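You operate a simulated robot arm through the tools that you are given. There is no shell and no other tool. Be economical: measure what you need, move in short steps, check, and stop when the job is done.

You are at the controls of a simulated robot arm. One attempt, no reset.

TASK
Plug the grey lead into the teal port; record 10 to 50 rows.
Fine: switch the teal knob on before you start; stop the recording and leave the logger on. Do not strain the lead.

It is judged by the outcome, as a careful person would: the job done as asked, and still so three seconds after it is handed in. It fails if anything else is knocked over, pushed out of place, dropped, spilled or broken.

THE ROBOT
A 6-joint arm with a two-finger parallel gripper, fixed in place. Base frame: the origin is at the foot of the arm, x ahead of it, y to its left, z up. Readings come in cm, degrees, newtons and seconds.
Its first joint turns from -66.0 to 66.0 degrees. Payload 2.9 kg.
The TCP is the grasp point between the finger pads, 3 cm short of the fingertips. In the tool frame z runs along the fingers and y along their closing line. Largest opening 11 cm; finger width 2, thickness 1; the body of the gripper, 4.8 by 11.2 cm, starts 5.5 cm behind the TCP.
Orientation is that of the tool frame in the base frame, as [roll, pitch, yaw] about the fixed x, y, z axes, in that order (R = Rz(yaw) Ry(pitch) Rx(roll)). With the fingers straight down and closing along the base's y, the tool's x points along the base's -x, its y along +y and its z along -z.

THE INTERFACE
- The arm moves only by the tool jog_arm. Its argument "commands" is a list of rows, each a list of 6 numbers: the shift along the tool's x, y, z in cm, then the turn, a rotation vector about the tool's x, y, z in rad. In form: [[tx, ty, tz, wx, wy, wz], ...]. A call has 1 to 10 rows; each row shifts and turns the commanded pose from where the row before left it, along the tool's axes as they then stand. "fingers" is the finger opening in cm, from 0 to 11, set as the call begins (left out, the last holds). Each row takes 0.2 s and may step no farther than 5 cm and 8.6 degrees from the row before; otherwise, or with a gripper value out of range, the whole call is refused. A pose out of reach is approached as far as the arm can. The call stops where the force on the tool passes 90 N (or 10 N more than at its start, if that is more) or the arm is blocked; 0.2 s more then pass. The fingers move at their own pace (about 10.8 cm/s each) and stop on an object; they squeeze with about 29 N. The grip force told is the motor's: it shows also when the fingers shut on nothing. Time passes only in rows, and 0.2 s behind the last, so rows that do not move let the fingers close. The reply holds the time, the measured pose of the TCP, the force on the tool along the base axes, the opening and the grip force, in the units named above and with some noise.
- Cameras (640 x 400 px; columns grow to the right, rows downward): "scene" is fixed at [9.04, 44.69, 138.5]; the picture's right is [-0.62, -0.78, 0.00], its down [-0.42, 0.34, -0.84] and it looks along [0.66, -0.52, -0.54] (base axes); focal length 314 px, centre (320, 200). "wrist" rides on the gripper at [7.2, 1.7, -10.3] in the tool frame; the picture's right is [-0.23, 0.97, 0.00], its down [-0.76, -0.18, -0.62] and it looks along [-0.61, -0.14, 0.78] (tool axes); focal length 222 px, centre (320, 200). There is no depth. A picture from a camera that has moved, and an enlarged one, comes with that camera's place and axes in the base frame and with its lens.
- camera(camera): a new picture of that camera. It takes no simulated time.
- zoom(camera, box): a new picture of the part [left, top, right, bottom] of that camera's present view, enlarged. It takes no simulated time.
- sign_off(): hands the job in; it is judged then, once.

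Go step by step. Nothing tells you positions but the pictures and the camera data: compare them with the known pose of the tool, close in by small moves and look again before you grip or let go. The budget is 120 turns and 64 pictures, counting those below and the enlarged ones. Unless the task says otherwise, let go and move clear before handing in, and close with one line.

The tools are called after "Emit:" by a JSON object that holds its "op" and its "data". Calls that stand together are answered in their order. jog_arm: Moves the arm, as the interface text tells. Its arguments: {"type":"object","properties":{"commands":{"type":"array","items":{"type":"array","items":{"type":"number"}}},"fingers":{"type":"number"}},"required":["commands"]} The other tools are called the same way: camera (camera) takes a picture; zoom (camera, box) takes an enlarged picture of a part of a camera's view; sign_off () hands the job in.

At the start:

```text
t: 0.0
ee_pos: [42.24, -6.6, 113.92]
orientation: [-180.0, 0.1, 180.0]
force: [0.4, 0.0, 0.2]
finger_gap: 10.98
gripper_force: 0.1
```

scene: 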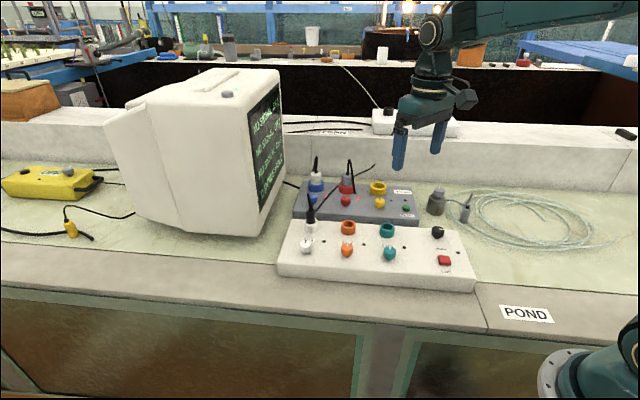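
wrist: 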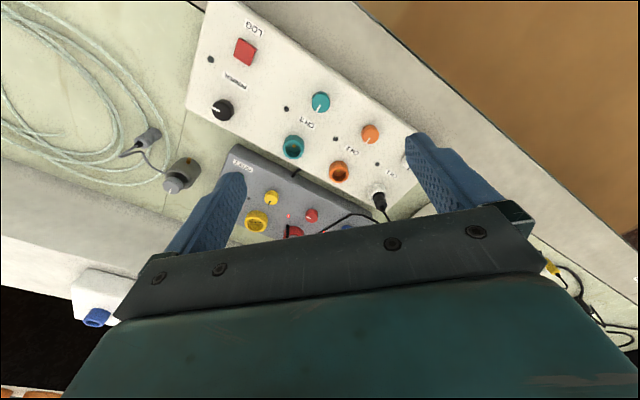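

I see a white logger box with white, orange and teal channels, a grey source box behind it, and a grey plug with a coiled lead to the right. I'll look closer at the details first.

Emit:
{"op": "zoom", "data": {"camera": "scene", "box": [270, 160, 490, 300]}}

Emit:
{"op": "zoom", "data": {"camera": "wrist", "box": [100, 0, 440, 240]}}

Emit:
{"op": "zoom", "data": {"camera": "scene", "box": [220, 70, 300, 220]}}

Emit:
{"op": "zoom", "data": {"camera": "scene", "box": [410, 170, 610, 260]}}

```text
2.86 times, centred on (380, 230) of scene
camera zoom: at [9.04, 44.69, 138.5], right [-0.62, -0.78, 0.0], down [-0.42, 0.34, -0.84], along [0.66, -0.52, -0.54], focal length 896 px, centre (149, 114)
```

zoom: 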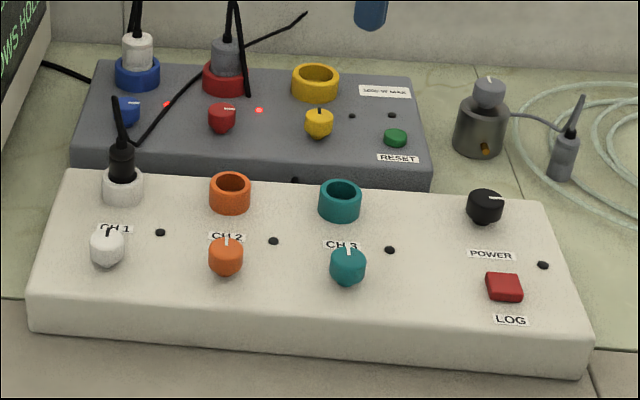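

```text
1.67 times, centred on (270, 120) of wrist
camera zoom: at [34.74, -4.9, 124.31], right [0.23, 0.97, 0.0], down [0.76, -0.18, 0.62], along [0.61, -0.14, -0.78], focal length 370 px, centre (403, 333)
```

zoom: 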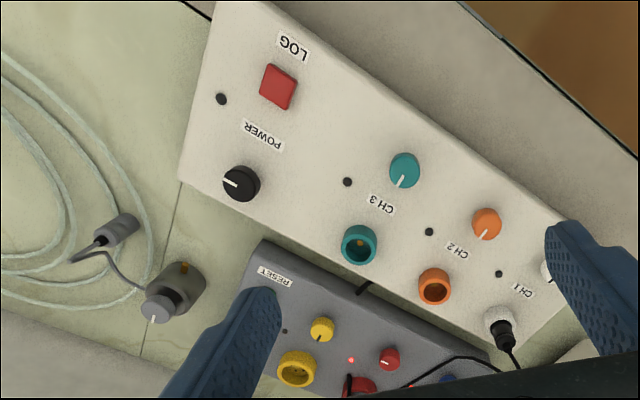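

```text
2.67 times, centred on (260, 145) of scene
camera zoom: at [9.04, 44.69, 138.5], right [-0.62, -0.78, 0.0], down [-0.42, 0.34, -0.84], along [0.66, -0.52, -0.54], focal length 836 px, centre (480, 347)
```

zoom: 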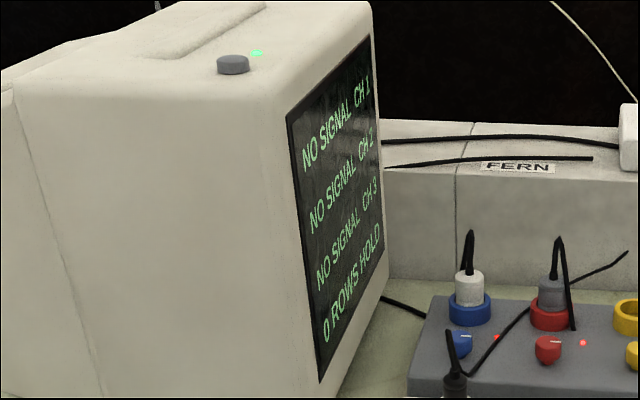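

```text
3.20 times, centred on (510, 215) of scene
camera zoom: at [9.04, 44.69, 138.5], right [-0.62, -0.78, 0.0], down [-0.42, 0.34, -0.84], along [0.66, -0.52, -0.54], focal length 1003 px, centre (-288, 152)
```

zoom: 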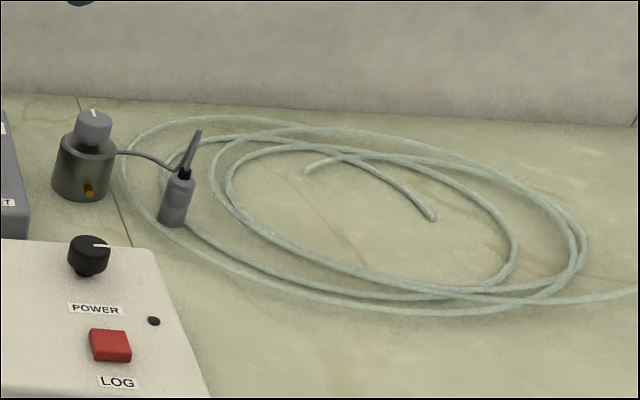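

The teal knob is near (45.5, -6.8), the teal port near (52.3, -14) and the grey sensor near (54, -42). I'll move the wrist camera over the sensor to see the lead and how long it is.

Emit:
{"op": "jog_arm", "data": {"commands": [[-0.3, -3.6, 1.2, 0, 0, 0], [-0.3, -3.6, 1.2, 0, 0, 0], [-0.3, -3.6, 1.2, 0, 0, 0], [-0.3, -3.6, 1.2, 0, 0, 0], [-0.3, -3.6, 1.2, 0, 0, 0], [-0.3, -3.6, 1.2, 0, 0, 0], [-0.3, -3.6, 1.2, 0, 0, 0]]}}

Emit:
{"op": "camera", "data": {"camera": "wrist"}}

Emit:
{"op": "zoom", "data": {"camera": "scene", "box": [400, 160, 500, 240]}}

```text
t: 1.6
ee_pos: [44.21, -31.79, 105.26]
orientation: [179.9, 0.0, -179.9]
force: [-0.2, -0.7, -0.3]
finger_gap: 10.98
gripper_force: 0.1
```

```text
57 pictures are left
camera wrist: at [36.78, -30.11, 115.68], right [0.23, 0.97, 0.0], down [0.76, -0.18, 0.62], along [0.61, -0.14, -0.78], focal length 222 px, centre (320, 200)
```

wrist: 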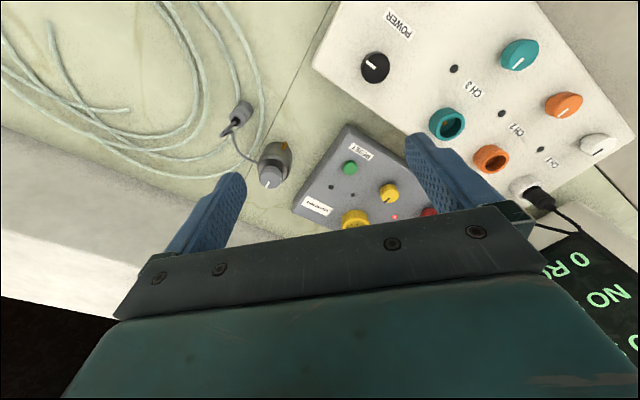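

```text
5.00 times, centred on (450, 200) of scene
camera zoom: at [9.04, 44.69, 138.5], right [-0.62, -0.78, 0.0], down [-0.42, 0.34, -0.84], along [0.66, -0.52, -0.54], focal length 1567 px, centre (-330, 200)
```

zoom: 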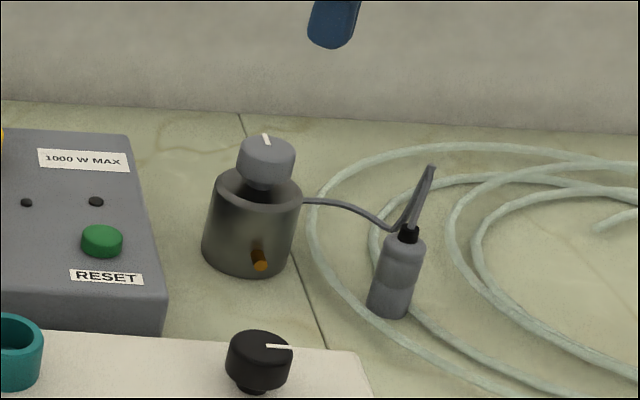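

The loose plug stands near (46, -45) beside the sensor, whose short lead has to reach a port about 29 cm away. I'll zoom in on the lead.

Emit:
{"op": "zoom", "data": {"camera": "wrist", "box": [190, 70, 350, 200]}}

Emit:
{"op": "zoom", "data": {"camera": "wrist", "box": [300, 0, 640, 240]}}

```text
3.08 times, centred on (270, 135) of wrist
camera zoom: at [36.78, -30.11, 115.68], right [0.23, 0.97, 0.0], down [0.76, -0.18, 0.62], along [0.61, -0.14, -0.78], focal length 684 px, centre (474, 400)
```

zoom: 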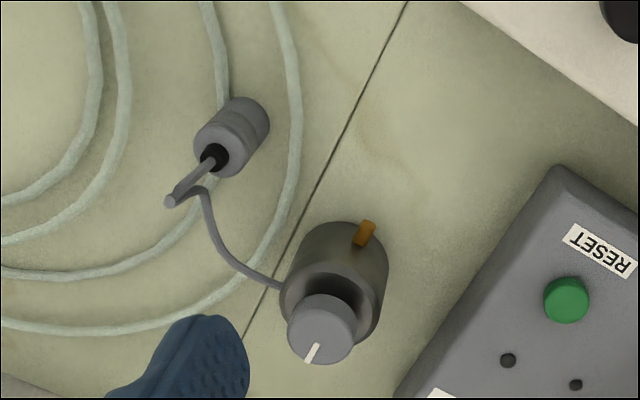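

```text
1.67 times, centred on (470, 120) of wrist
camera zoom: at [36.78, -30.11, 115.68], right [0.23, 0.97, 0.0], down [0.76, -0.18, 0.62], along [0.61, -0.14, -0.78], focal length 370 px, centre (70, 333)
```

zoom: 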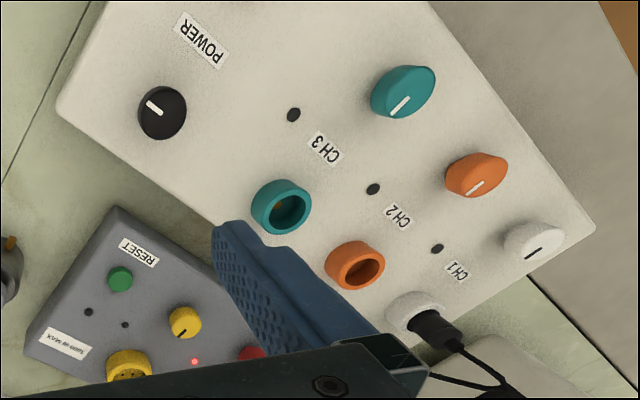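

The knobs that are on point to the right in the scene view, and teal points away, so it needs a 90° clockwise turn. The power knob already reads on. I'll go above the teal knob and pre-rotate the gripper.

Emit:
{"op": "jog_arm", "data": {"commands": [[-0.22, 4.14, 2.21, 0, 0, 0], [-0.22, 4.14, 2.21, 0, 0, 0], [-0.22, 4.14, 2.21, 0, 0, 0], [-0.22, 4.14, 2.21, 0, 0, 0], [-0.22, 4.14, 2.21, 0, 0, 0], [-0.22, 4.14, 2.21, 0, 0, 0]], "fingers": 6}}

Emit:
{"op": "jog_arm", "data": {"commands": [[0, 0, 0, 0, 0, -0.131], [0, 0, 0, 0, 0, -0.131], [0, 0, 0, 0, 0, -0.131], [0, 0, 0, 0, 0, -0.131], [0, 0, 0, 0, 0, -0.131], [0, 0, 0, 0, 0, -0.131], [0, 0, 0, 0, 0, 0]]}}

Emit:
{"op": "camera", "data": {"camera": "wrist"}}

Emit:
{"op": "zoom", "data": {"camera": "scene", "box": [270, 120, 490, 300]}}

```text
t: 3.0
ee_pos: [45.61, -7.01, 92.34]
orientation: [180.0, 0.0, 179.8]
force: [-0.5, 0.2, 0.4]
finger_gap: 5.98
gripper_force: 0.0
```

```text
t: 4.6
ee_pos: [45.48, -7.15, 92.18]
orientation: [179.9, 0.0, -134.8]
force: [0.4, -0.2, 1.2]
finger_gap: 6.03
gripper_force: 0.2
```

```text
53 pictures are left
camera wrist: at [39.09, -10.94, 102.65], right [-0.53, 0.85, 0.0], down [0.66, 0.41, 0.62], along [0.53, 0.33, -0.78], focal length 222 px, centre (320, 200)
```

wrist: 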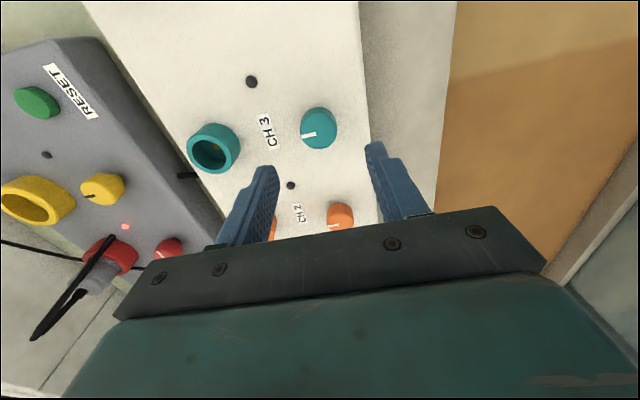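

```text
2.22 times, centred on (380, 210) of scene
camera zoom: at [9.04, 44.69, 138.5], right [-0.62, -0.78, 0.0], down [-0.42, 0.34, -0.84], along [0.66, -0.52, -0.54], focal length 697 px, centre (187, 178)
```

zoom: 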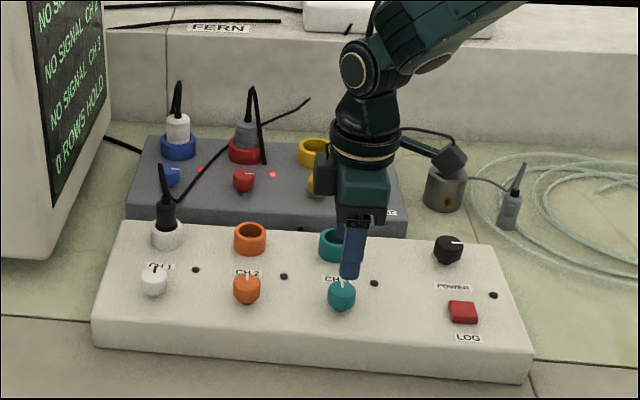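

The knob sits right under the TCP. I'll descend and close on it.

Emit:
{"op": "jog_arm", "data": {"commands": [[0, 0, 2.4, 0, 0, 0], [0, 0, 2.4, 0, 0, 0], [0, 0, 1.2, 0, 0, 0], [0, 0, 0.9, 0, 0, 0], [0, 0, 0, 0, 0, 0]]}}

Emit:
{"op": "jog_arm", "data": {"commands": [[0, 0, 0, 0, 0, 0], [0, 0, 0, 0, 0, 0], [0, 0, 0, 0, 0, 0]], "fingers": 1.5}}

Emit:
{"op": "camera", "data": {"camera": "wrist"}}

```text
t: 5.8
ee_pos: [45.55, -7.05, 85.34]
orientation: [-180.0, -0.1, -134.9]
force: [0.0, -0.7, 0.3]
finger_gap: 6.01
gripper_force: 0.0
```

```text
t: 6.6
ee_pos: [45.43, -7.08, 85.41]
orientation: [180.0, 0.0, -135.0]
force: [4.2, -3.5, -7.1]
finger_gap: 3.18
gripper_force: 44.9
```

```text
51 pictures are left
camera wrist: at [39.06, -11.02, 95.68], right [-0.53, 0.85, 0.0], down [0.66, 0.41, 0.62], along [0.53, 0.33, -0.78], focal length 222 px, centre (320, 200)
```

wrist: 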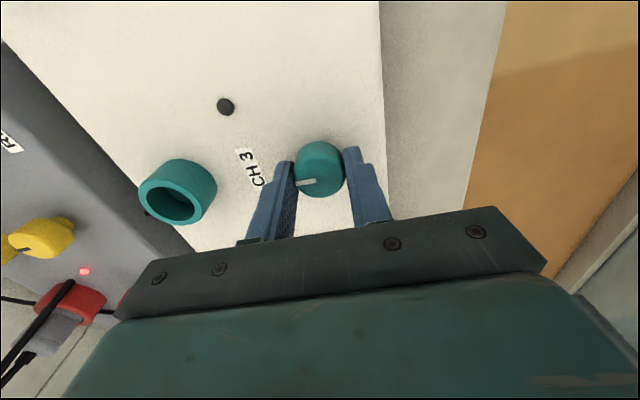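

The grip is on the knob (3.2 cm). Turning it clockwise.

Emit:
{"op": "jog_arm", "data": {"commands": [[0, 0, 0, 0, 0, 0.131], [0, 0, 0, 0, 0, 0.131], [0, 0, 0, 0, 0, 0.131], [0, 0, 0, 0, 0, 0.131], [0, 0, 0, 0, 0, 0.131], [0, 0, 0, 0, 0, 0.131]]}}

Emit:
{"op": "zoom", "data": {"camera": "wrist", "box": [200, 60, 440, 240]}}

```text
t: 8.0
ee_pos: [45.65, -7.21, 85.37]
orientation: [-179.9, 0.0, 179.7]
force: [9.9, -21.4, -18.2]
finger_gap: 3.16
gripper_force: 45.0
```

```text
2.22 times, centred on (320, 150) of wrist
camera zoom: at [38.2, -5.45, 95.69], right [0.23, 0.97, 0.0], down [0.76, -0.18, 0.62], along [0.61, -0.15, -0.78], focal length 494 px, centre (320, 311)
```

zoom: 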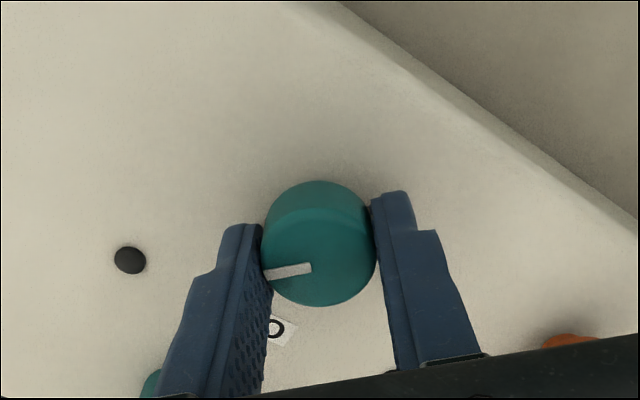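

The knob turns with the gripper. Finishing the turn, with a slight shift to relieve the side force.

Emit:
{"op": "jog_arm", "data": {"commands": [[0, -0.1, 0, 0, 0, 0.131], [0, 0, 0, 0, 0, 0.131], [0, 0, 0, 0, 0, 0.131], [0, 0, 0, 0, 0, 0.131], [0, 0, 0, 0, 0, 0.131], [0, 0, 0, 0, 0, 0.131], [0, 0, 0, 0, 0, 0]]}}

Emit:
{"op": "camera", "data": {"camera": "wrist"}}

Emit:
{"op": "camera", "data": {"camera": "scene"}}

```text
t: 9.6
ee_pos: [45.49, -7.23, 85.27]
orientation: [-179.7, 0.2, 134.7]
force: [7.0, -26.7, -16.0]
finger_gap: 3.18
gripper_force: 44.9
```

```text
49 pictures are left
camera wrist: at [41.52, -0.9, 95.67], right [0.85, 0.52, 0.0], down [0.41, -0.66, 0.63], along [0.32, -0.54, -0.78], focal length 222 px, centre (320, 200)
```

wrist: 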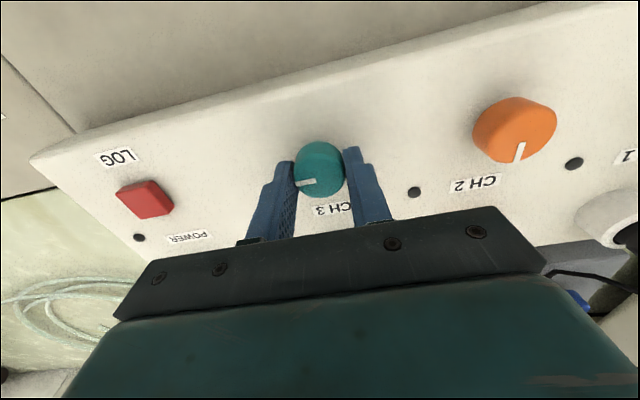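

```text
48 pictures are left
```

scene: 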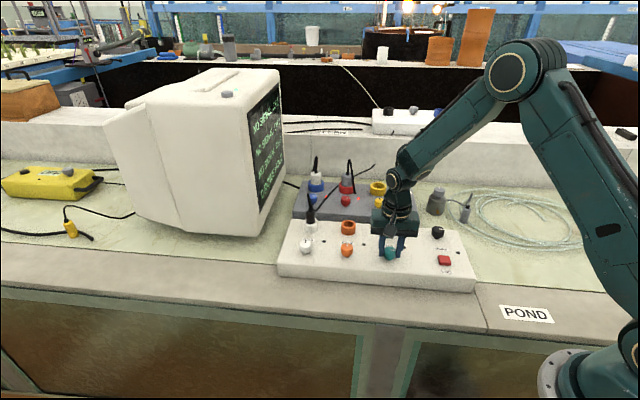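

The mark now points along the row. I'll release, rise and check.

Emit:
{"op": "jog_arm", "data": {"commands": [[0, 0, 0, 0, 0, 0], [0, 0, -1, 0, 0, 0], [0, 0, -3, 0, 0, 0], [0, 0, -4, 0, 0, 0], [0, 0, -4, 0, 0, 0], [0, 0, -4, 0, 0, 0]], "fingers": 6}}

Emit:
{"op": "camera", "data": {"camera": "wrist"}}

Emit:
{"op": "zoom", "data": {"camera": "scene", "box": [240, 90, 480, 290]}}

```text
t: 11.0
ee_pos: [45.44, -7.1, 101.44]
orientation: [-180.0, 0.0, 134.9]
force: [0.1, 0.7, 0.6]
finger_gap: 5.99
gripper_force: 0.0
```

```text
47 pictures are left
camera wrist: at [41.42, -0.65, 111.83], right [0.85, 0.53, 0.0], down [0.41, -0.66, 0.62], along [0.33, -0.53, -0.78], focal length 222 px, centre (320, 200)
```

wrist: 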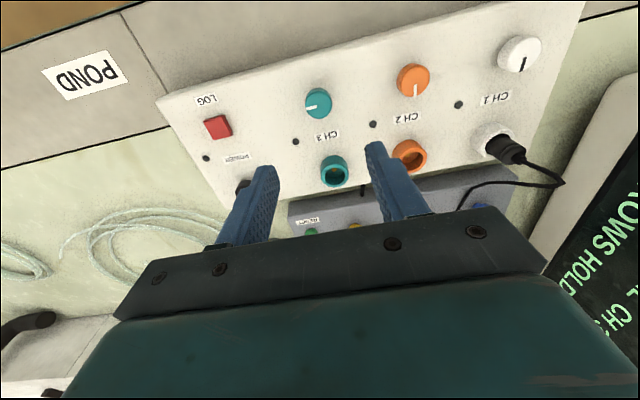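

```text
2.00 times, centred on (360, 190) of scene
camera zoom: at [9.04, 44.69, 138.5], right [-0.62, -0.78, 0.0], down [-0.42, 0.34, -0.84], along [0.66, -0.52, -0.54], focal length 627 px, centre (240, 220)
```

zoom: 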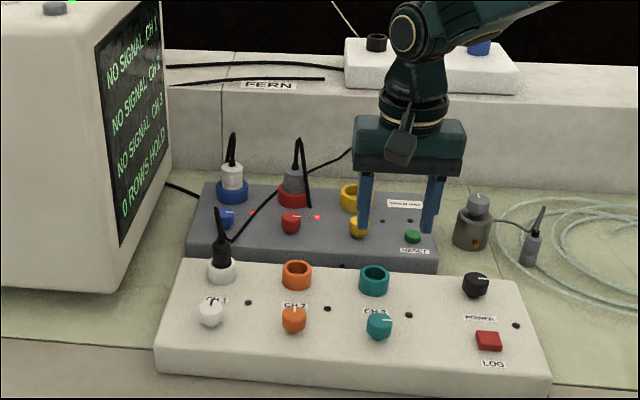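

The teal knob is on. Next I'll go above the plug, estimated at (45.4, -45.2) with its top near z 81, with the gripper turned back.

Emit:
{"op": "jog_arm", "data": {"commands": [[0, 0, 0, 0, 0, -0.131], [0, 0, 0, 0, 0, -0.131], [0, 0, 0, 0, 0, -0.131], [0, 0, 0, 0, 0, -0.131], [0, 0, 0, 0, 0, -0.131], [0, 0, 0, 0, 0, -0.13]]}}

Emit:
{"op": "jog_arm", "data": {"commands": [[0, -4.5, 0, 0, 0, 0], [0, -4.5, 0, 0, 0, 0], [0, -4.5, 0, 0, 0, 0], [0, -4.5, 0, 0, 0, 0], [0, -4.5, 0, 0, 0, 0], [0, -4.5, 1, 0, 0, 0], [0, -4.5, 1, 0, 0, 0], [0, -4.5, 1, 0, 0, 0], [0, -2.1, 1, 0, 0, 0], [0, 0, 0, 0, 0, 0]]}}

Emit:
{"op": "camera", "data": {"camera": "wrist"}}

Emit:
{"op": "zoom", "data": {"camera": "scene", "box": [400, 130, 520, 240]}}

```text
t: 12.4
ee_pos: [45.42, -6.91, 101.37]
orientation: [-180.0, 0.0, -179.9]
force: [-0.3, 0.2, -0.9]
finger_gap: 5.99
gripper_force: 0.1
```

```text
t: 14.6
ee_pos: [45.43, -45.09, 97.52]
orientation: [180.0, 0.1, 179.9]
force: [1.0, 0.0, -0.4]
finger_gap: 6.0
gripper_force: 0.0
```

```text
45 pictures are left
camera wrist: at [38.13, -43.31, 107.91], right [0.23, 0.97, 0.0], down [0.76, -0.18, 0.62], along [0.61, -0.14, -0.78], focal length 222 px, centre (320, 200)
```

wrist: 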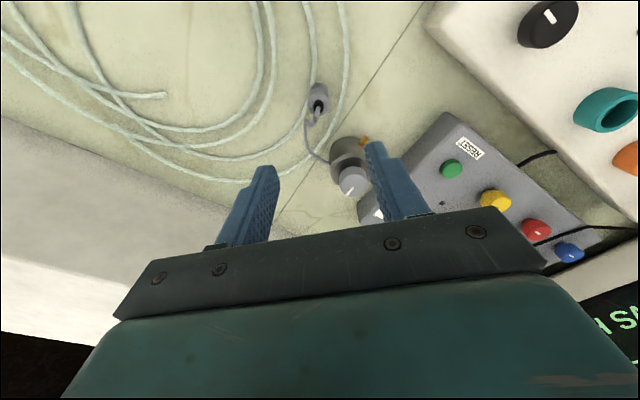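

```text
3.64 times, centred on (460, 185) of scene
camera zoom: at [9.04, 44.69, 138.5], right [-0.62, -0.78, 0.0], down [-0.42, 0.34, -0.84], along [0.66, -0.52, -0.54], focal length 1140 px, centre (-189, 254)
```

zoom: 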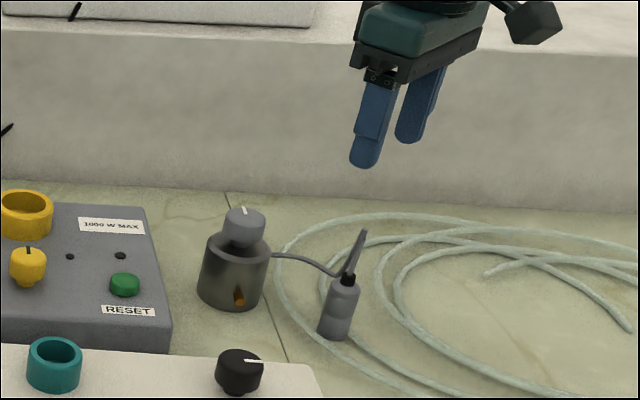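

The plug axis is at about (45.25, -45.2). I'll descend in stages around it.

Emit:
{"op": "jog_arm", "data": {"commands": [[0.17, -0.1, 3, 0, 0, 0], [0, 0, 3, 0, 0, 0], [0, 0, 3, 0, 0, 0], [0, 0, 2, 0, 0, 0], [0, 0, 0, 0, 0, 0]]}}

Emit:
{"op": "camera", "data": {"camera": "wrist"}}

Emit:
{"op": "zoom", "data": {"camera": "scene", "box": [400, 130, 520, 240]}}

```text
t: 15.8
ee_pos: [45.4, -45.24, 86.35]
orientation: [180.0, -0.1, 179.8]
force: [-0.2, 0.2, 0.1]
finger_gap: 6.01
gripper_force: 0.0
```

```text
43 pictures are left
camera wrist: at [38.06, -43.53, 96.73], right [0.23, 0.97, 0.0], down [0.76, -0.18, 0.62], along [0.61, -0.14, -0.78], focal length 222 px, centre (320, 200)
```

wrist: 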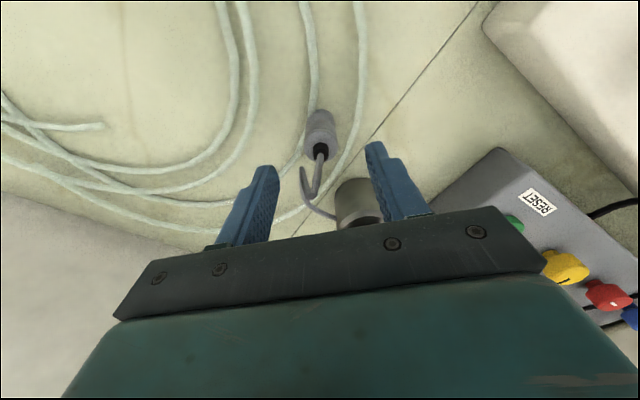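

```text
3.64 times, centred on (460, 185) of scene
camera zoom: at [9.04, 44.69, 138.5], right [-0.62, -0.78, 0.0], down [-0.42, 0.34, -0.84], along [0.66, -0.52, -0.54], focal length 1140 px, centre (-189, 254)
```

zoom: 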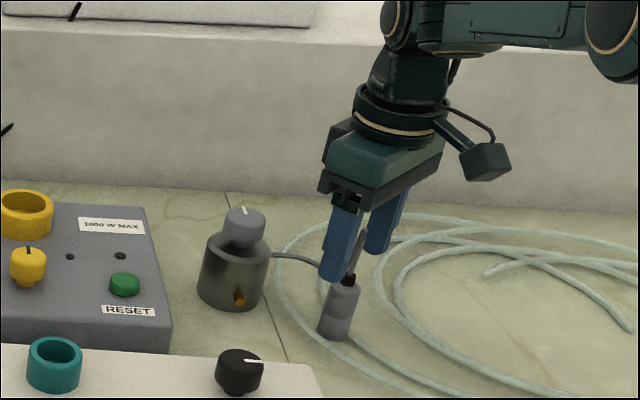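

Still aligned. I'll go down to TCP z≈81.7 and close on the upper half of the plug.

Emit:
{"op": "jog_arm", "data": {"commands": [[0, 0, 2, 0, 0, 0], [0, 0, 1.7, 0, 0, 0], [0, 0, 1.0, 0, 0, 0], [0, 0, 0, 0, 0, 0]]}}

Emit:
{"op": "jog_arm", "data": {"commands": [[0, 0, 0, 0, 0, 0], [0, 0, 0, 0, 0, 0], [0, 0, 0, 0, 0, 0]], "fingers": 1.5}}

Emit:
{"op": "zoom", "data": {"camera": "wrist", "box": [200, 60, 460, 240]}}

Emit:
{"op": "zoom", "data": {"camera": "scene", "box": [400, 130, 520, 240]}}

```text
t: 16.8
ee_pos: [45.31, -45.31, 81.5]
orientation: [179.8, -0.1, 180.0]
force: [-0.1, -0.2, -1.0]
finger_gap: 6.01
gripper_force: 0.1
```

```text
t: 17.6
ee_pos: [45.36, -45.39, 81.66]
orientation: [180.0, 0.0, 180.0]
force: [-0.2, -0.3, 0.5]
finger_gap: 2.46
gripper_force: 29.1
```

```text
2.22 times, centred on (330, 150) of wrist
camera zoom: at [37.98, -43.65, 92.03], right [0.23, 0.97, 0.0], down [0.76, -0.18, 0.62], along [0.61, -0.14, -0.78], focal length 494 px, centre (298, 311)
```

zoom: 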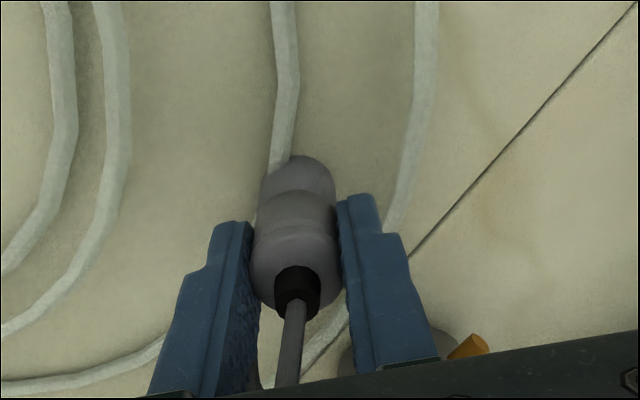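

```text
3.64 times, centred on (460, 185) of scene
camera zoom: at [9.04, 44.69, 138.5], right [-0.62, -0.78, 0.0], down [-0.42, 0.34, -0.84], along [0.66, -0.52, -0.54], focal length 1140 px, centre (-189, 254)
```

zoom: 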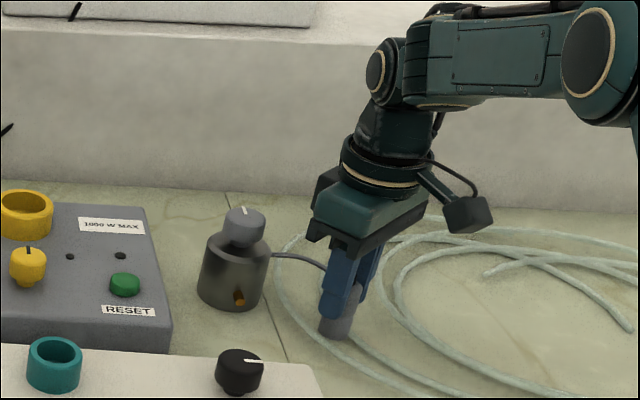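

The plug is gripped. I'll lift gently and watch the lead and the force.

Emit:
{"op": "jog_arm", "data": {"commands": [[0, 0, -1.5, 0, 0, 0], [0, 0, -1.5, 0, 0, 0], [0, 1.5, -1.5, 0, 0, 0], [0, 2, -1.5, 0, 0, 0], [0, 0, 0, 0, 0, 0]]}}

Emit:
{"op": "zoom", "data": {"camera": "scene", "box": [400, 130, 520, 240]}}

Emit:
{"op": "camera", "data": {"camera": "wrist"}}

```text
t: 18.8
ee_pos: [45.24, -41.84, 87.47]
orientation: [-179.9, 0.0, 179.9]
force: [0.0, 0.8, -0.6]
finger_gap: 2.48
gripper_force: 29.1
```

```text
3.64 times, centred on (460, 185) of scene
camera zoom: at [9.04, 44.69, 138.5], right [-0.62, -0.78, 0.0], down [-0.42, 0.34, -0.84], along [0.66, -0.52, -0.54], focal length 1140 px, centre (-189, 254)
```

zoom: 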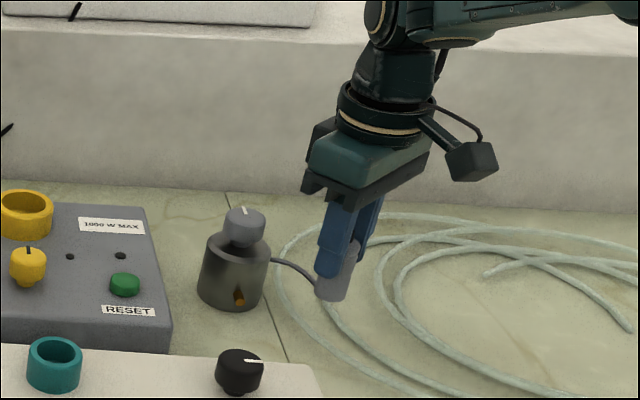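

```text
38 pictures are left
camera wrist: at [37.82, -40.11, 97.98], right [0.23, 0.97, 0.0], down [0.76, -0.18, 0.62], along [0.61, -0.14, -0.78], focal length 222 px, centre (320, 200)
```

wrist: 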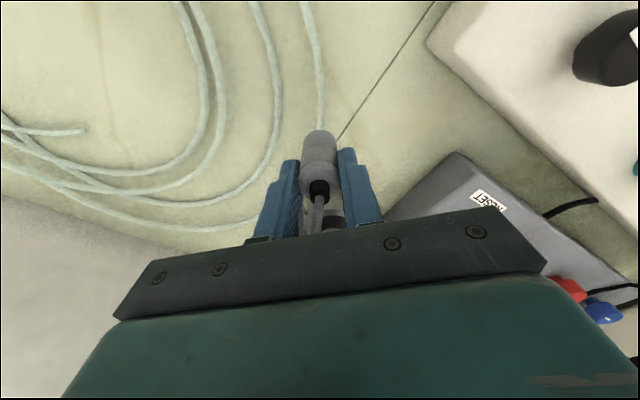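

No load so far. I'll rise a bit more and move toward the port in small steps, checking the lead.

Emit:
{"op": "jog_arm", "data": {"commands": [[-0.5, 1.5, -1, 0, 0, 0], [-0.5, 1.5, -1, 0, 0, 0], [-0.5, 1.5, -1, 0, 0, 0], [-0.5, 1.5, -1, 0, 0, 0], [-0.5, 1.5, 0, 0, 0, 0], [0, 0, 0, 0, 0, 0]]}}

Emit:
{"op": "zoom", "data": {"camera": "scene", "box": [380, 130, 500, 240]}}

```text
t: 20.2
ee_pos: [47.81, -34.18, 91.69]
orientation: [179.9, 0.0, 179.9]
force: [-0.5, 1.3, -1.0]
finger_gap: 2.46
gripper_force: 29.2
```

```text
3.64 times, centred on (440, 185) of scene
camera zoom: at [9.04, 44.69, 138.5], right [-0.62, -0.78, 0.0], down [-0.42, 0.34, -0.84], along [0.66, -0.52, -0.54], focal length 1140 px, centre (-116, 254)
```

zoom: 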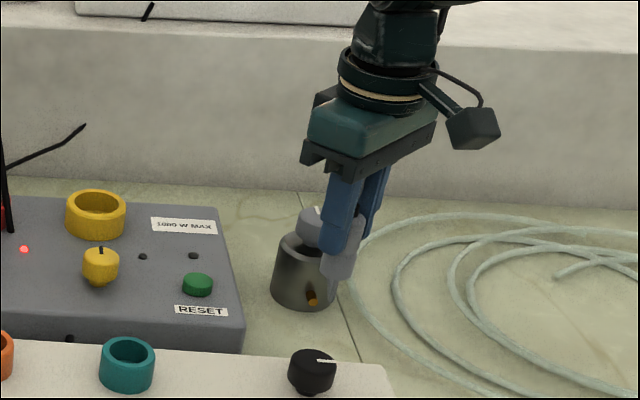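

The lead is hidden behind the hand here. I'll check the wrist view too.

Emit:
{"op": "jog_arm", "data": {"commands": [[-0.3, 1.2, 0, 0, 0, 0], [-0.3, 1.2, 0, 0, 0, 0], [-0.3, 1.2, 0, 0, 0, 0], [0, 0, 0, 0, 0, 0]]}}

Emit:
{"op": "zoom", "data": {"camera": "wrist", "box": [160, 60, 480, 280]}}

Emit:
{"op": "zoom", "data": {"camera": "scene", "box": [380, 130, 500, 240]}}

```text
t: 21.2
ee_pos: [48.68, -30.49, 91.66]
orientation: [-180.0, 0.1, 179.9]
force: [1.2, -0.5, -0.5]
finger_gap: 2.48
gripper_force: 28.9
```

```text
1.82 times, centred on (320, 170) of wrist
camera zoom: at [41.38, -28.9, 102.02], right [0.23, 0.97, 0.0], down [0.76, -0.18, 0.62], along [0.61, -0.14, -0.78], focal length 404 px, centre (320, 254)
```

zoom: 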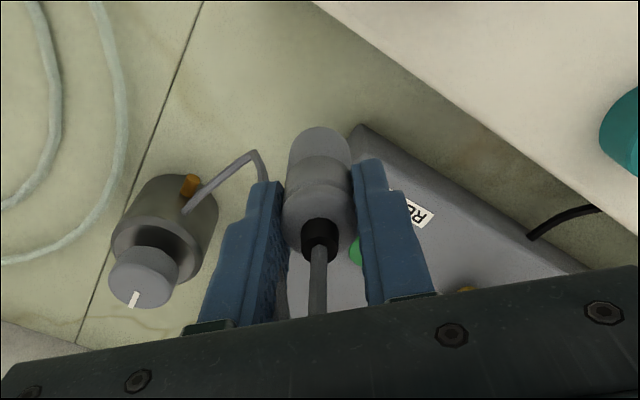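

```text
3.64 times, centred on (440, 185) of scene
camera zoom: at [9.04, 44.69, 138.5], right [-0.62, -0.78, 0.0], down [-0.42, 0.34, -0.84], along [0.66, -0.52, -0.54], focal length 1140 px, centre (-116, 254)
```

zoom: 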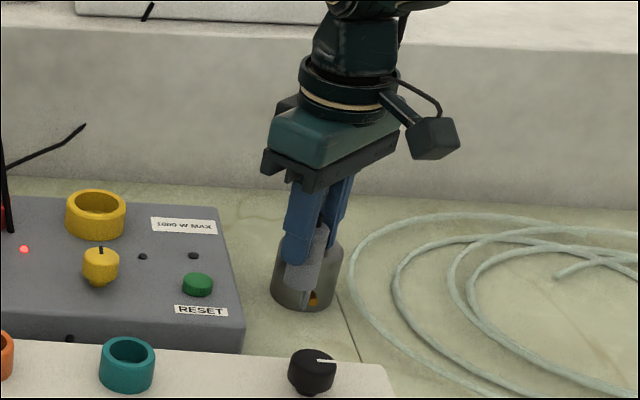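

There's still a loop of slack. I'll continue toward the port.

Emit:
{"op": "jog_arm", "data": {"commands": [[-0.3, 1.2, 0, 0, 0, 0], [-0.3, 1.2, 0, 0, 0, 0], [-0.3, 1.2, 0, 0, 0, 0], [0, 0, 0, 0, 0, 0]]}}

Emit:
{"op": "zoom", "data": {"camera": "wrist", "box": [100, 40, 480, 280]}}

Emit:
{"op": "zoom", "data": {"camera": "scene", "box": [380, 110, 500, 240]}}

```text
t: 22.2
ee_pos: [49.67, -26.95, 91.62]
orientation: [-180.0, 0.0, 179.9]
force: [0.0, 0.0, 0.1]
finger_gap: 2.46
gripper_force: 29.0
```

```text
1.67 times, centred on (290, 160) of wrist
camera zoom: at [42.34, -25.24, 102.09], right [0.23, 0.97, 0.0], down [0.76, -0.18, 0.62], along [0.61, -0.14, -0.78], focal length 370 px, centre (370, 267)
```

zoom: 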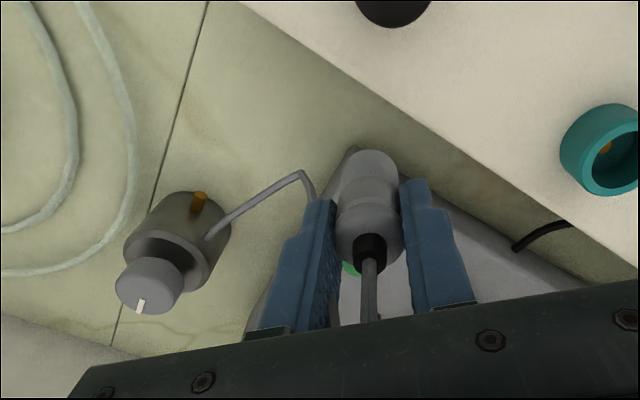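

```text
3.08 times, centred on (440, 175) of scene
camera zoom: at [9.04, 44.69, 138.5], right [-0.62, -0.78, 0.0], down [-0.42, 0.34, -0.84], along [0.66, -0.52, -0.54], focal length 965 px, centre (-49, 277)
```

zoom: 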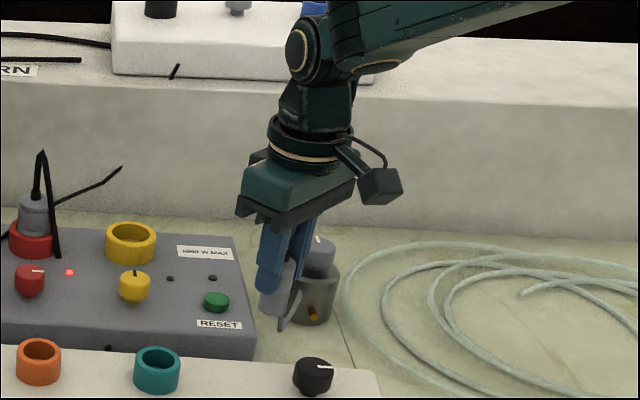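

Plenty of slack still. Continuing.

Emit:
{"op": "jog_arm", "data": {"commands": [[-0.3, 1.3, 0, 0, 0, 0], [-0.3, 1.3, 0, 0, 0, 0], [-0.3, 1.3, -0.3, 0, 0, 0], [-0.3, 1.3, -0.3, 0, 0, 0], [0, 0, 0, 0, 0, 0]]}}

Emit:
{"op": "camera", "data": {"camera": "wrist"}}

Emit:
{"op": "zoom", "data": {"camera": "scene", "box": [360, 110, 480, 240]}}

```text
t: 23.4
ee_pos: [50.79, -21.92, 92.2]
orientation: [-180.0, 0.0, 179.8]
force: [0.5, -0.1, -0.8]
finger_gap: 2.48
gripper_force: 29.3
```

```text
32 pictures are left
camera wrist: at [43.44, -20.2, 102.63], right [0.23, 0.97, 0.0], down [0.76, -0.18, 0.62], along [0.61, -0.14, -0.78], focal length 222 px, centre (320, 200)
```

wrist: 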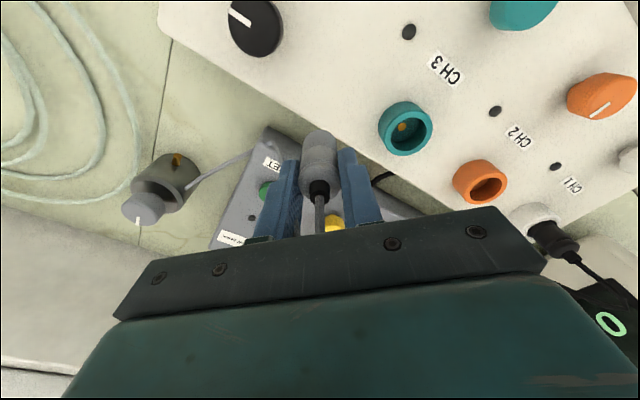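

```text
3.08 times, centred on (420, 175) of scene
camera zoom: at [9.04, 44.69, 138.5], right [-0.62, -0.78, 0.0], down [-0.42, 0.34, -0.84], along [0.66, -0.52, -0.54], focal length 965 px, centre (12, 277)
```

zoom: 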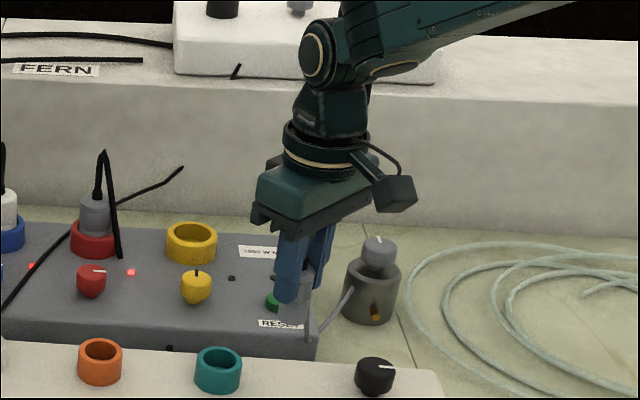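

The lead is still slack. The port centre measures about (52.25, -14.2) with its rim near z 84. I'll move above it.

Emit:
{"op": "jog_arm", "data": {"commands": [[-0.29, 1.54, 0, 0, 0, 0], [-0.29, 1.54, 0, 0, 0, 0], [-0.29, 1.54, 0, 0, 0, 0], [-0.29, 1.54, 0, 0, 0, 0], [-0.29, 1.54, 0, 0, 0, 0], [0, 0, 0, 0, 0, 0]]}}

Emit:
{"op": "camera", "data": {"camera": "wrist"}}

Emit:
{"op": "zoom", "data": {"camera": "scene", "box": [340, 150, 460, 250]}}

```text
t: 24.8
ee_pos: [52.4, -14.17, 92.29]
orientation: [-179.9, 0.0, 179.9]
force: [0.0, -0.5, -0.8]
finger_gap: 2.47
gripper_force: 29.6
```

```text
30 pictures are left
camera wrist: at [45.0, -12.42, 102.76], right [0.23, 0.97, 0.0], down [0.76, -0.18, 0.62], along [0.61, -0.14, -0.78], focal length 222 px, centre (320, 200)
```

wrist: 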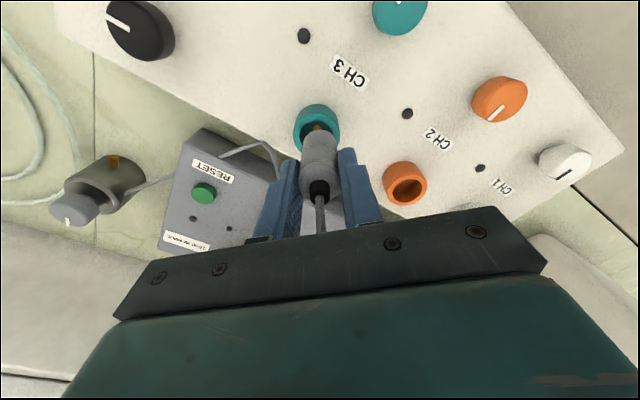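

```text
4.00 times, centred on (400, 200) of scene
camera zoom: at [9.04, 44.69, 138.5], right [-0.62, -0.78, 0.0], down [-0.42, 0.34, -0.84], along [0.66, -0.52, -0.54], focal length 1254 px, centre (0, 200)
```

zoom: 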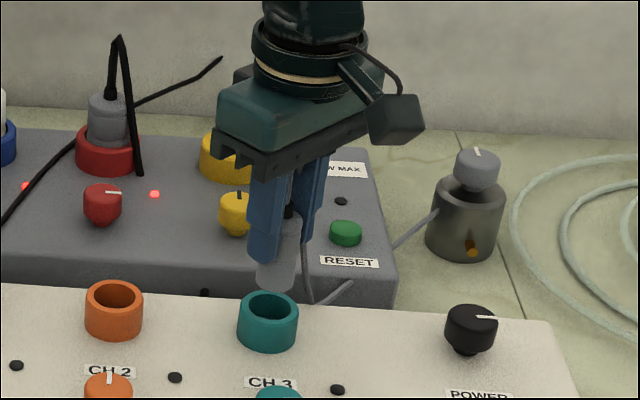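

Emit:
{"op": "zoom", "data": {"camera": "wrist", "box": [250, 80, 390, 220]}}

Emit:
{"op": "zoom", "data": {"camera": "scene", "box": [370, 190, 430, 250]}}

```text
2.86 times, centred on (320, 150) of wrist
camera zoom: at [45.0, -12.42, 102.76], right [0.23, 0.97, 0.0], down [0.76, -0.18, 0.62], along [0.61, -0.14, -0.78], focal length 635 px, centre (320, 343)
```

zoom: 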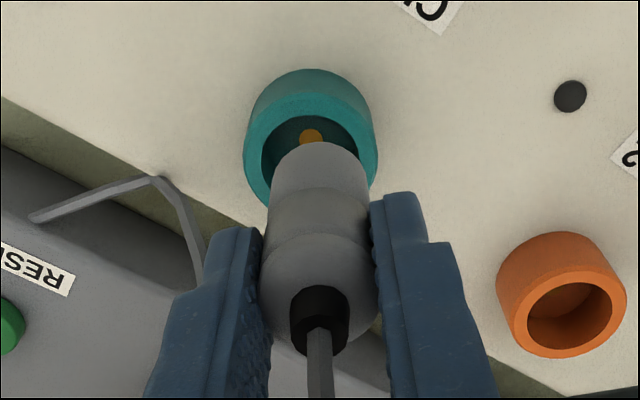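

```text
6.67 times, centred on (400, 220) of scene
camera zoom: at [9.04, 44.69, 138.5], right [-0.62, -0.78, 0.0], down [-0.42, 0.34, -0.84], along [0.66, -0.52, -0.54], focal length 2090 px, centre (-213, 67)
```

zoom: 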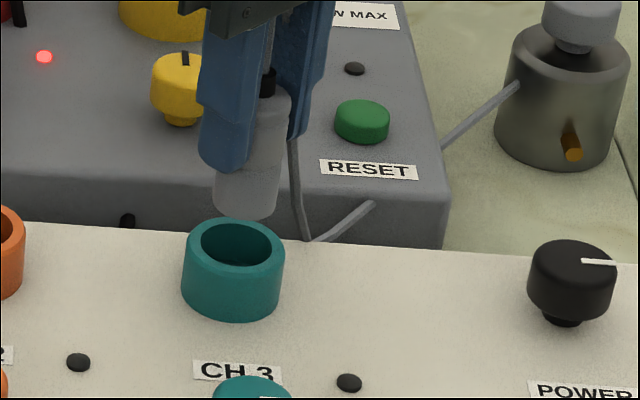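

Comparing both views, the port sits about (+0.1, -0.2) from the plug axis. I'll correct and lower until just above the rim.

Emit:
{"op": "jog_arm", "data": {"commands": [[-0.1, -0.22, 0.7, 0, 0, 0], [0, 0, 0.7, 0, 0, 0], [0, 0, 0, 0, 0, 0]]}}

Emit:
{"op": "zoom", "data": {"camera": "wrist", "box": [250, 80, 390, 220]}}

Emit:
{"op": "zoom", "data": {"camera": "scene", "box": [370, 190, 430, 250]}}

```text
t: 25.6
ee_pos: [52.32, -14.41, 90.89]
orientation: [-180.0, 0.0, 180.0]
force: [0.3, 0.2, 0.3]
finger_gap: 2.48
gripper_force: 29.0
```

```text
2.86 times, centred on (320, 150) of wrist
camera zoom: at [45.01, -12.64, 101.33], right [0.23, 0.97, 0.0], down [0.76, -0.18, 0.62], along [0.61, -0.14, -0.78], focal length 635 px, centre (320, 343)
```

zoom: 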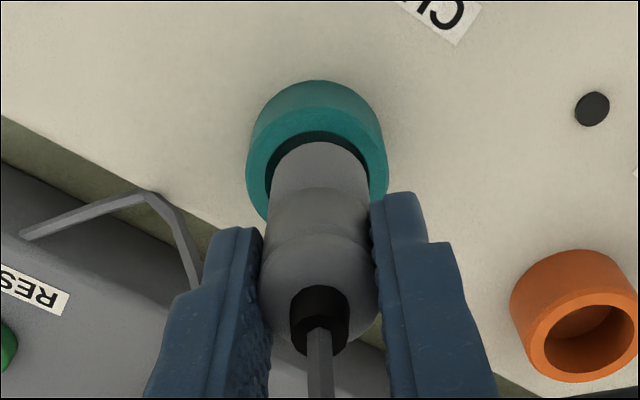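

```text
6.67 times, centred on (400, 220) of scene
camera zoom: at [9.04, 44.69, 138.5], right [-0.62, -0.78, 0.0], down [-0.42, 0.34, -0.84], along [0.66, -0.52, -0.54], focal length 2090 px, centre (-213, 67)
```

zoom: 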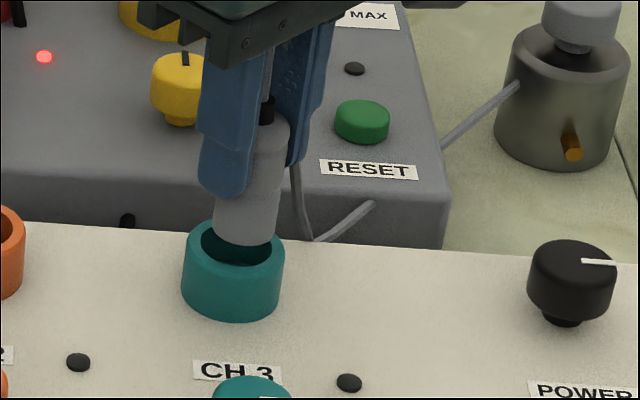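

Both views say the plug needs to go about +0.45 in x and -0.15 in y. I'll correct, lower a little and look again.

Emit:
{"op": "jog_arm", "data": {"commands": [[-0.45, -0.16, 0, 0, 0, 0], [0, 0, 0.5, 0, 0, 0], [0, 0, 0.3, 0, 0, 0], [0, 0, 0, 0, 0, 0]]}}

Emit:
{"op": "zoom", "data": {"camera": "wrist", "box": [250, 80, 390, 220]}}

Emit:
{"op": "zoom", "data": {"camera": "scene", "box": [370, 190, 430, 250]}}

```text
t: 26.6
ee_pos: [52.81, -14.63, 90.01]
orientation: [-180.0, -0.1, 179.9]
force: [0.3, 0.1, -0.8]
finger_gap: 2.46
gripper_force: 29.2
```

```text
2.86 times, centred on (320, 150) of wrist
camera zoom: at [45.45, -12.88, 100.51], right [0.23, 0.97, 0.0], down [0.76, -0.18, 0.62], along [0.61, -0.14, -0.78], focal length 635 px, centre (320, 343)
```

zoom: 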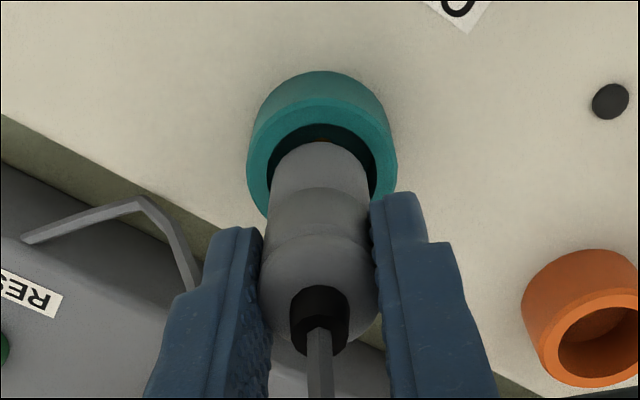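

```text
6.67 times, centred on (400, 220) of scene
camera zoom: at [9.04, 44.69, 138.5], right [-0.62, -0.78, 0.0], down [-0.42, 0.34, -0.84], along [0.66, -0.52, -0.54], focal length 2090 px, centre (-213, 67)
```

zoom: 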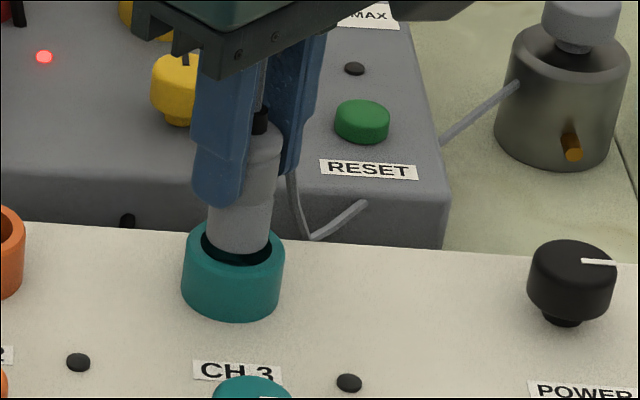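

Close to centred. I'll apply a small trim and descend gently into the port while watching the force.

Emit:
{"op": "jog_arm", "data": {"commands": [[0.15, 0.06, 0, 0, 0, 0], [0, 0, 0.2, 0, 0, 0], [0, 0, 0.2, 0, 0, 0], [0, 0, 0.2, 0, 0, 0], [0, 0, 0, 0, 0, 0]]}}

Emit:
{"op": "zoom", "data": {"camera": "wrist", "box": [250, 80, 390, 220]}}

Emit:
{"op": "zoom", "data": {"camera": "scene", "box": [370, 190, 430, 250]}}

```text
t: 27.8
ee_pos: [52.77, -14.47, 89.42]
orientation: [180.0, -0.1, 179.9]
force: [-0.4, 0.5, -0.4]
finger_gap: 2.45
gripper_force: 28.8
```

```text
2.86 times, centred on (320, 150) of wrist
camera zoom: at [45.36, -12.73, 99.86], right [0.23, 0.97, 0.0], down [0.76, -0.18, 0.62], along [0.61, -0.14, -0.78], focal length 635 px, centre (320, 343)
```

zoom: 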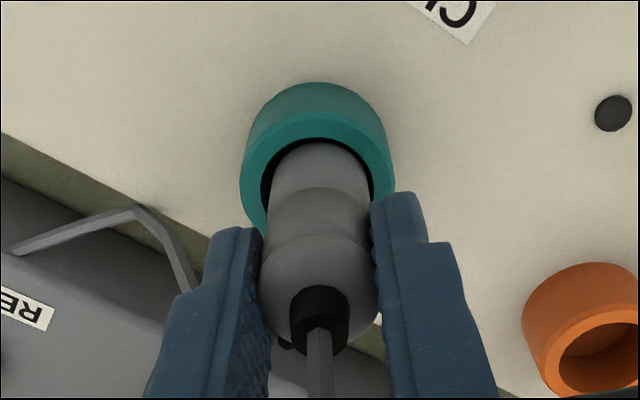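

```text
6.67 times, centred on (400, 220) of scene
camera zoom: at [9.04, 44.69, 138.5], right [-0.62, -0.78, 0.0], down [-0.42, 0.34, -0.84], along [0.66, -0.52, -0.54], focal length 2090 px, centre (-213, 67)
```

zoom: 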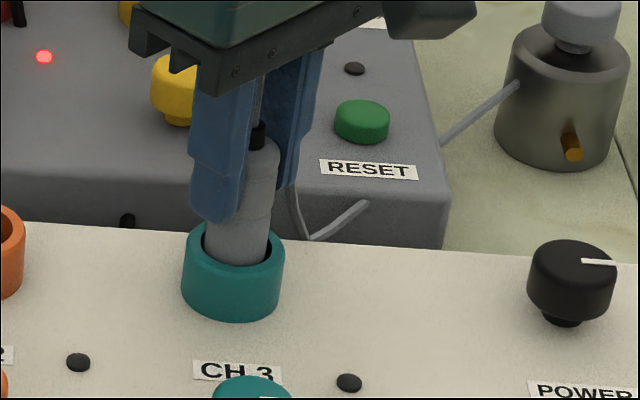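

Well centred in both views. I'll push in by small steps.

Emit:
{"op": "jog_arm", "data": {"commands": [[0, 0, 0.25, 0, 0, 0], [0, 0, 0.25, 0, 0, 0], [0, 0, 0.25, 0, 0, 0], [0, 0, 0.25, 0, 0, 0], [0, 0, 0, 0, 0, 0]]}}

```text
t: 29.0
ee_pos: [52.79, -14.49, 88.4]
orientation: [180.0, 0.1, 179.9]
force: [-1.3, 0.0, -0.5]
finger_gap: 2.48
gripper_force: 29.1
```

Emit:
{"op": "jog_arm", "data": {"commands": [[0, 0, 0.25, 0, 0, 0], [0, 0, 0.25, 0, 0, 0], [0, 0, 0.25, 0, 0, 0], [0, 0, 0.2, 0, 0, 0], [0, 0, 0, 0, 0, 0]]}}

Emit:
{"op": "zoom", "data": {"camera": "scene", "box": [370, 190, 430, 250]}}

Emit:
{"op": "zoom", "data": {"camera": "scene", "box": [240, 90, 290, 220]}}

```text
t: 30.2
ee_pos: [52.64, -14.52, 87.7]
orientation: [179.9, 0.2, -180.0]
force: [-4.2, 3.2, 25.5]
finger_gap: 2.49
gripper_force: 29.4
```

```text
6.67 times, centred on (400, 220) of scene
camera zoom: at [8.99, 44.71, 138.5], right [-0.62, -0.78, 0.0], down [-0.42, 0.34, -0.84], along [0.66, -0.52, -0.54], focal length 2090 px, centre (-213, 67)
```

zoom: 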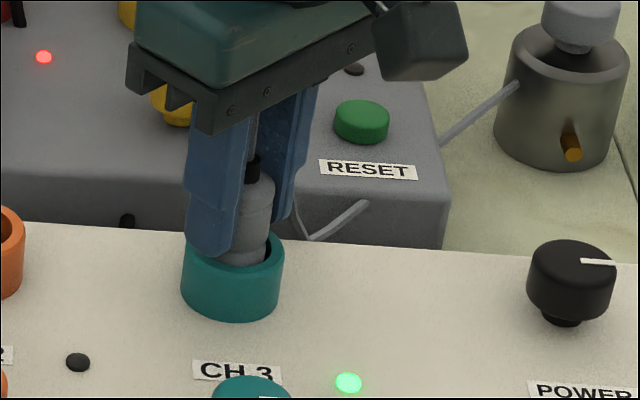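

```text
3.08 times, centred on (265, 155) of scene
camera zoom: at [8.99, 44.71, 138.5], right [-0.62, -0.78, 0.0], down [-0.42, 0.34, -0.84], along [0.66, -0.52, -0.54], focal length 965 px, centre (489, 338)
```

zoom: 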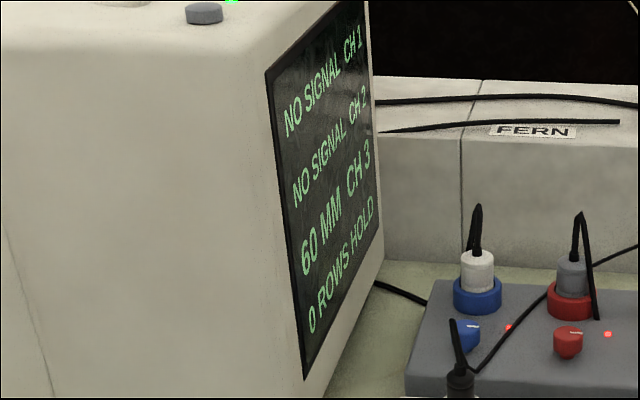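

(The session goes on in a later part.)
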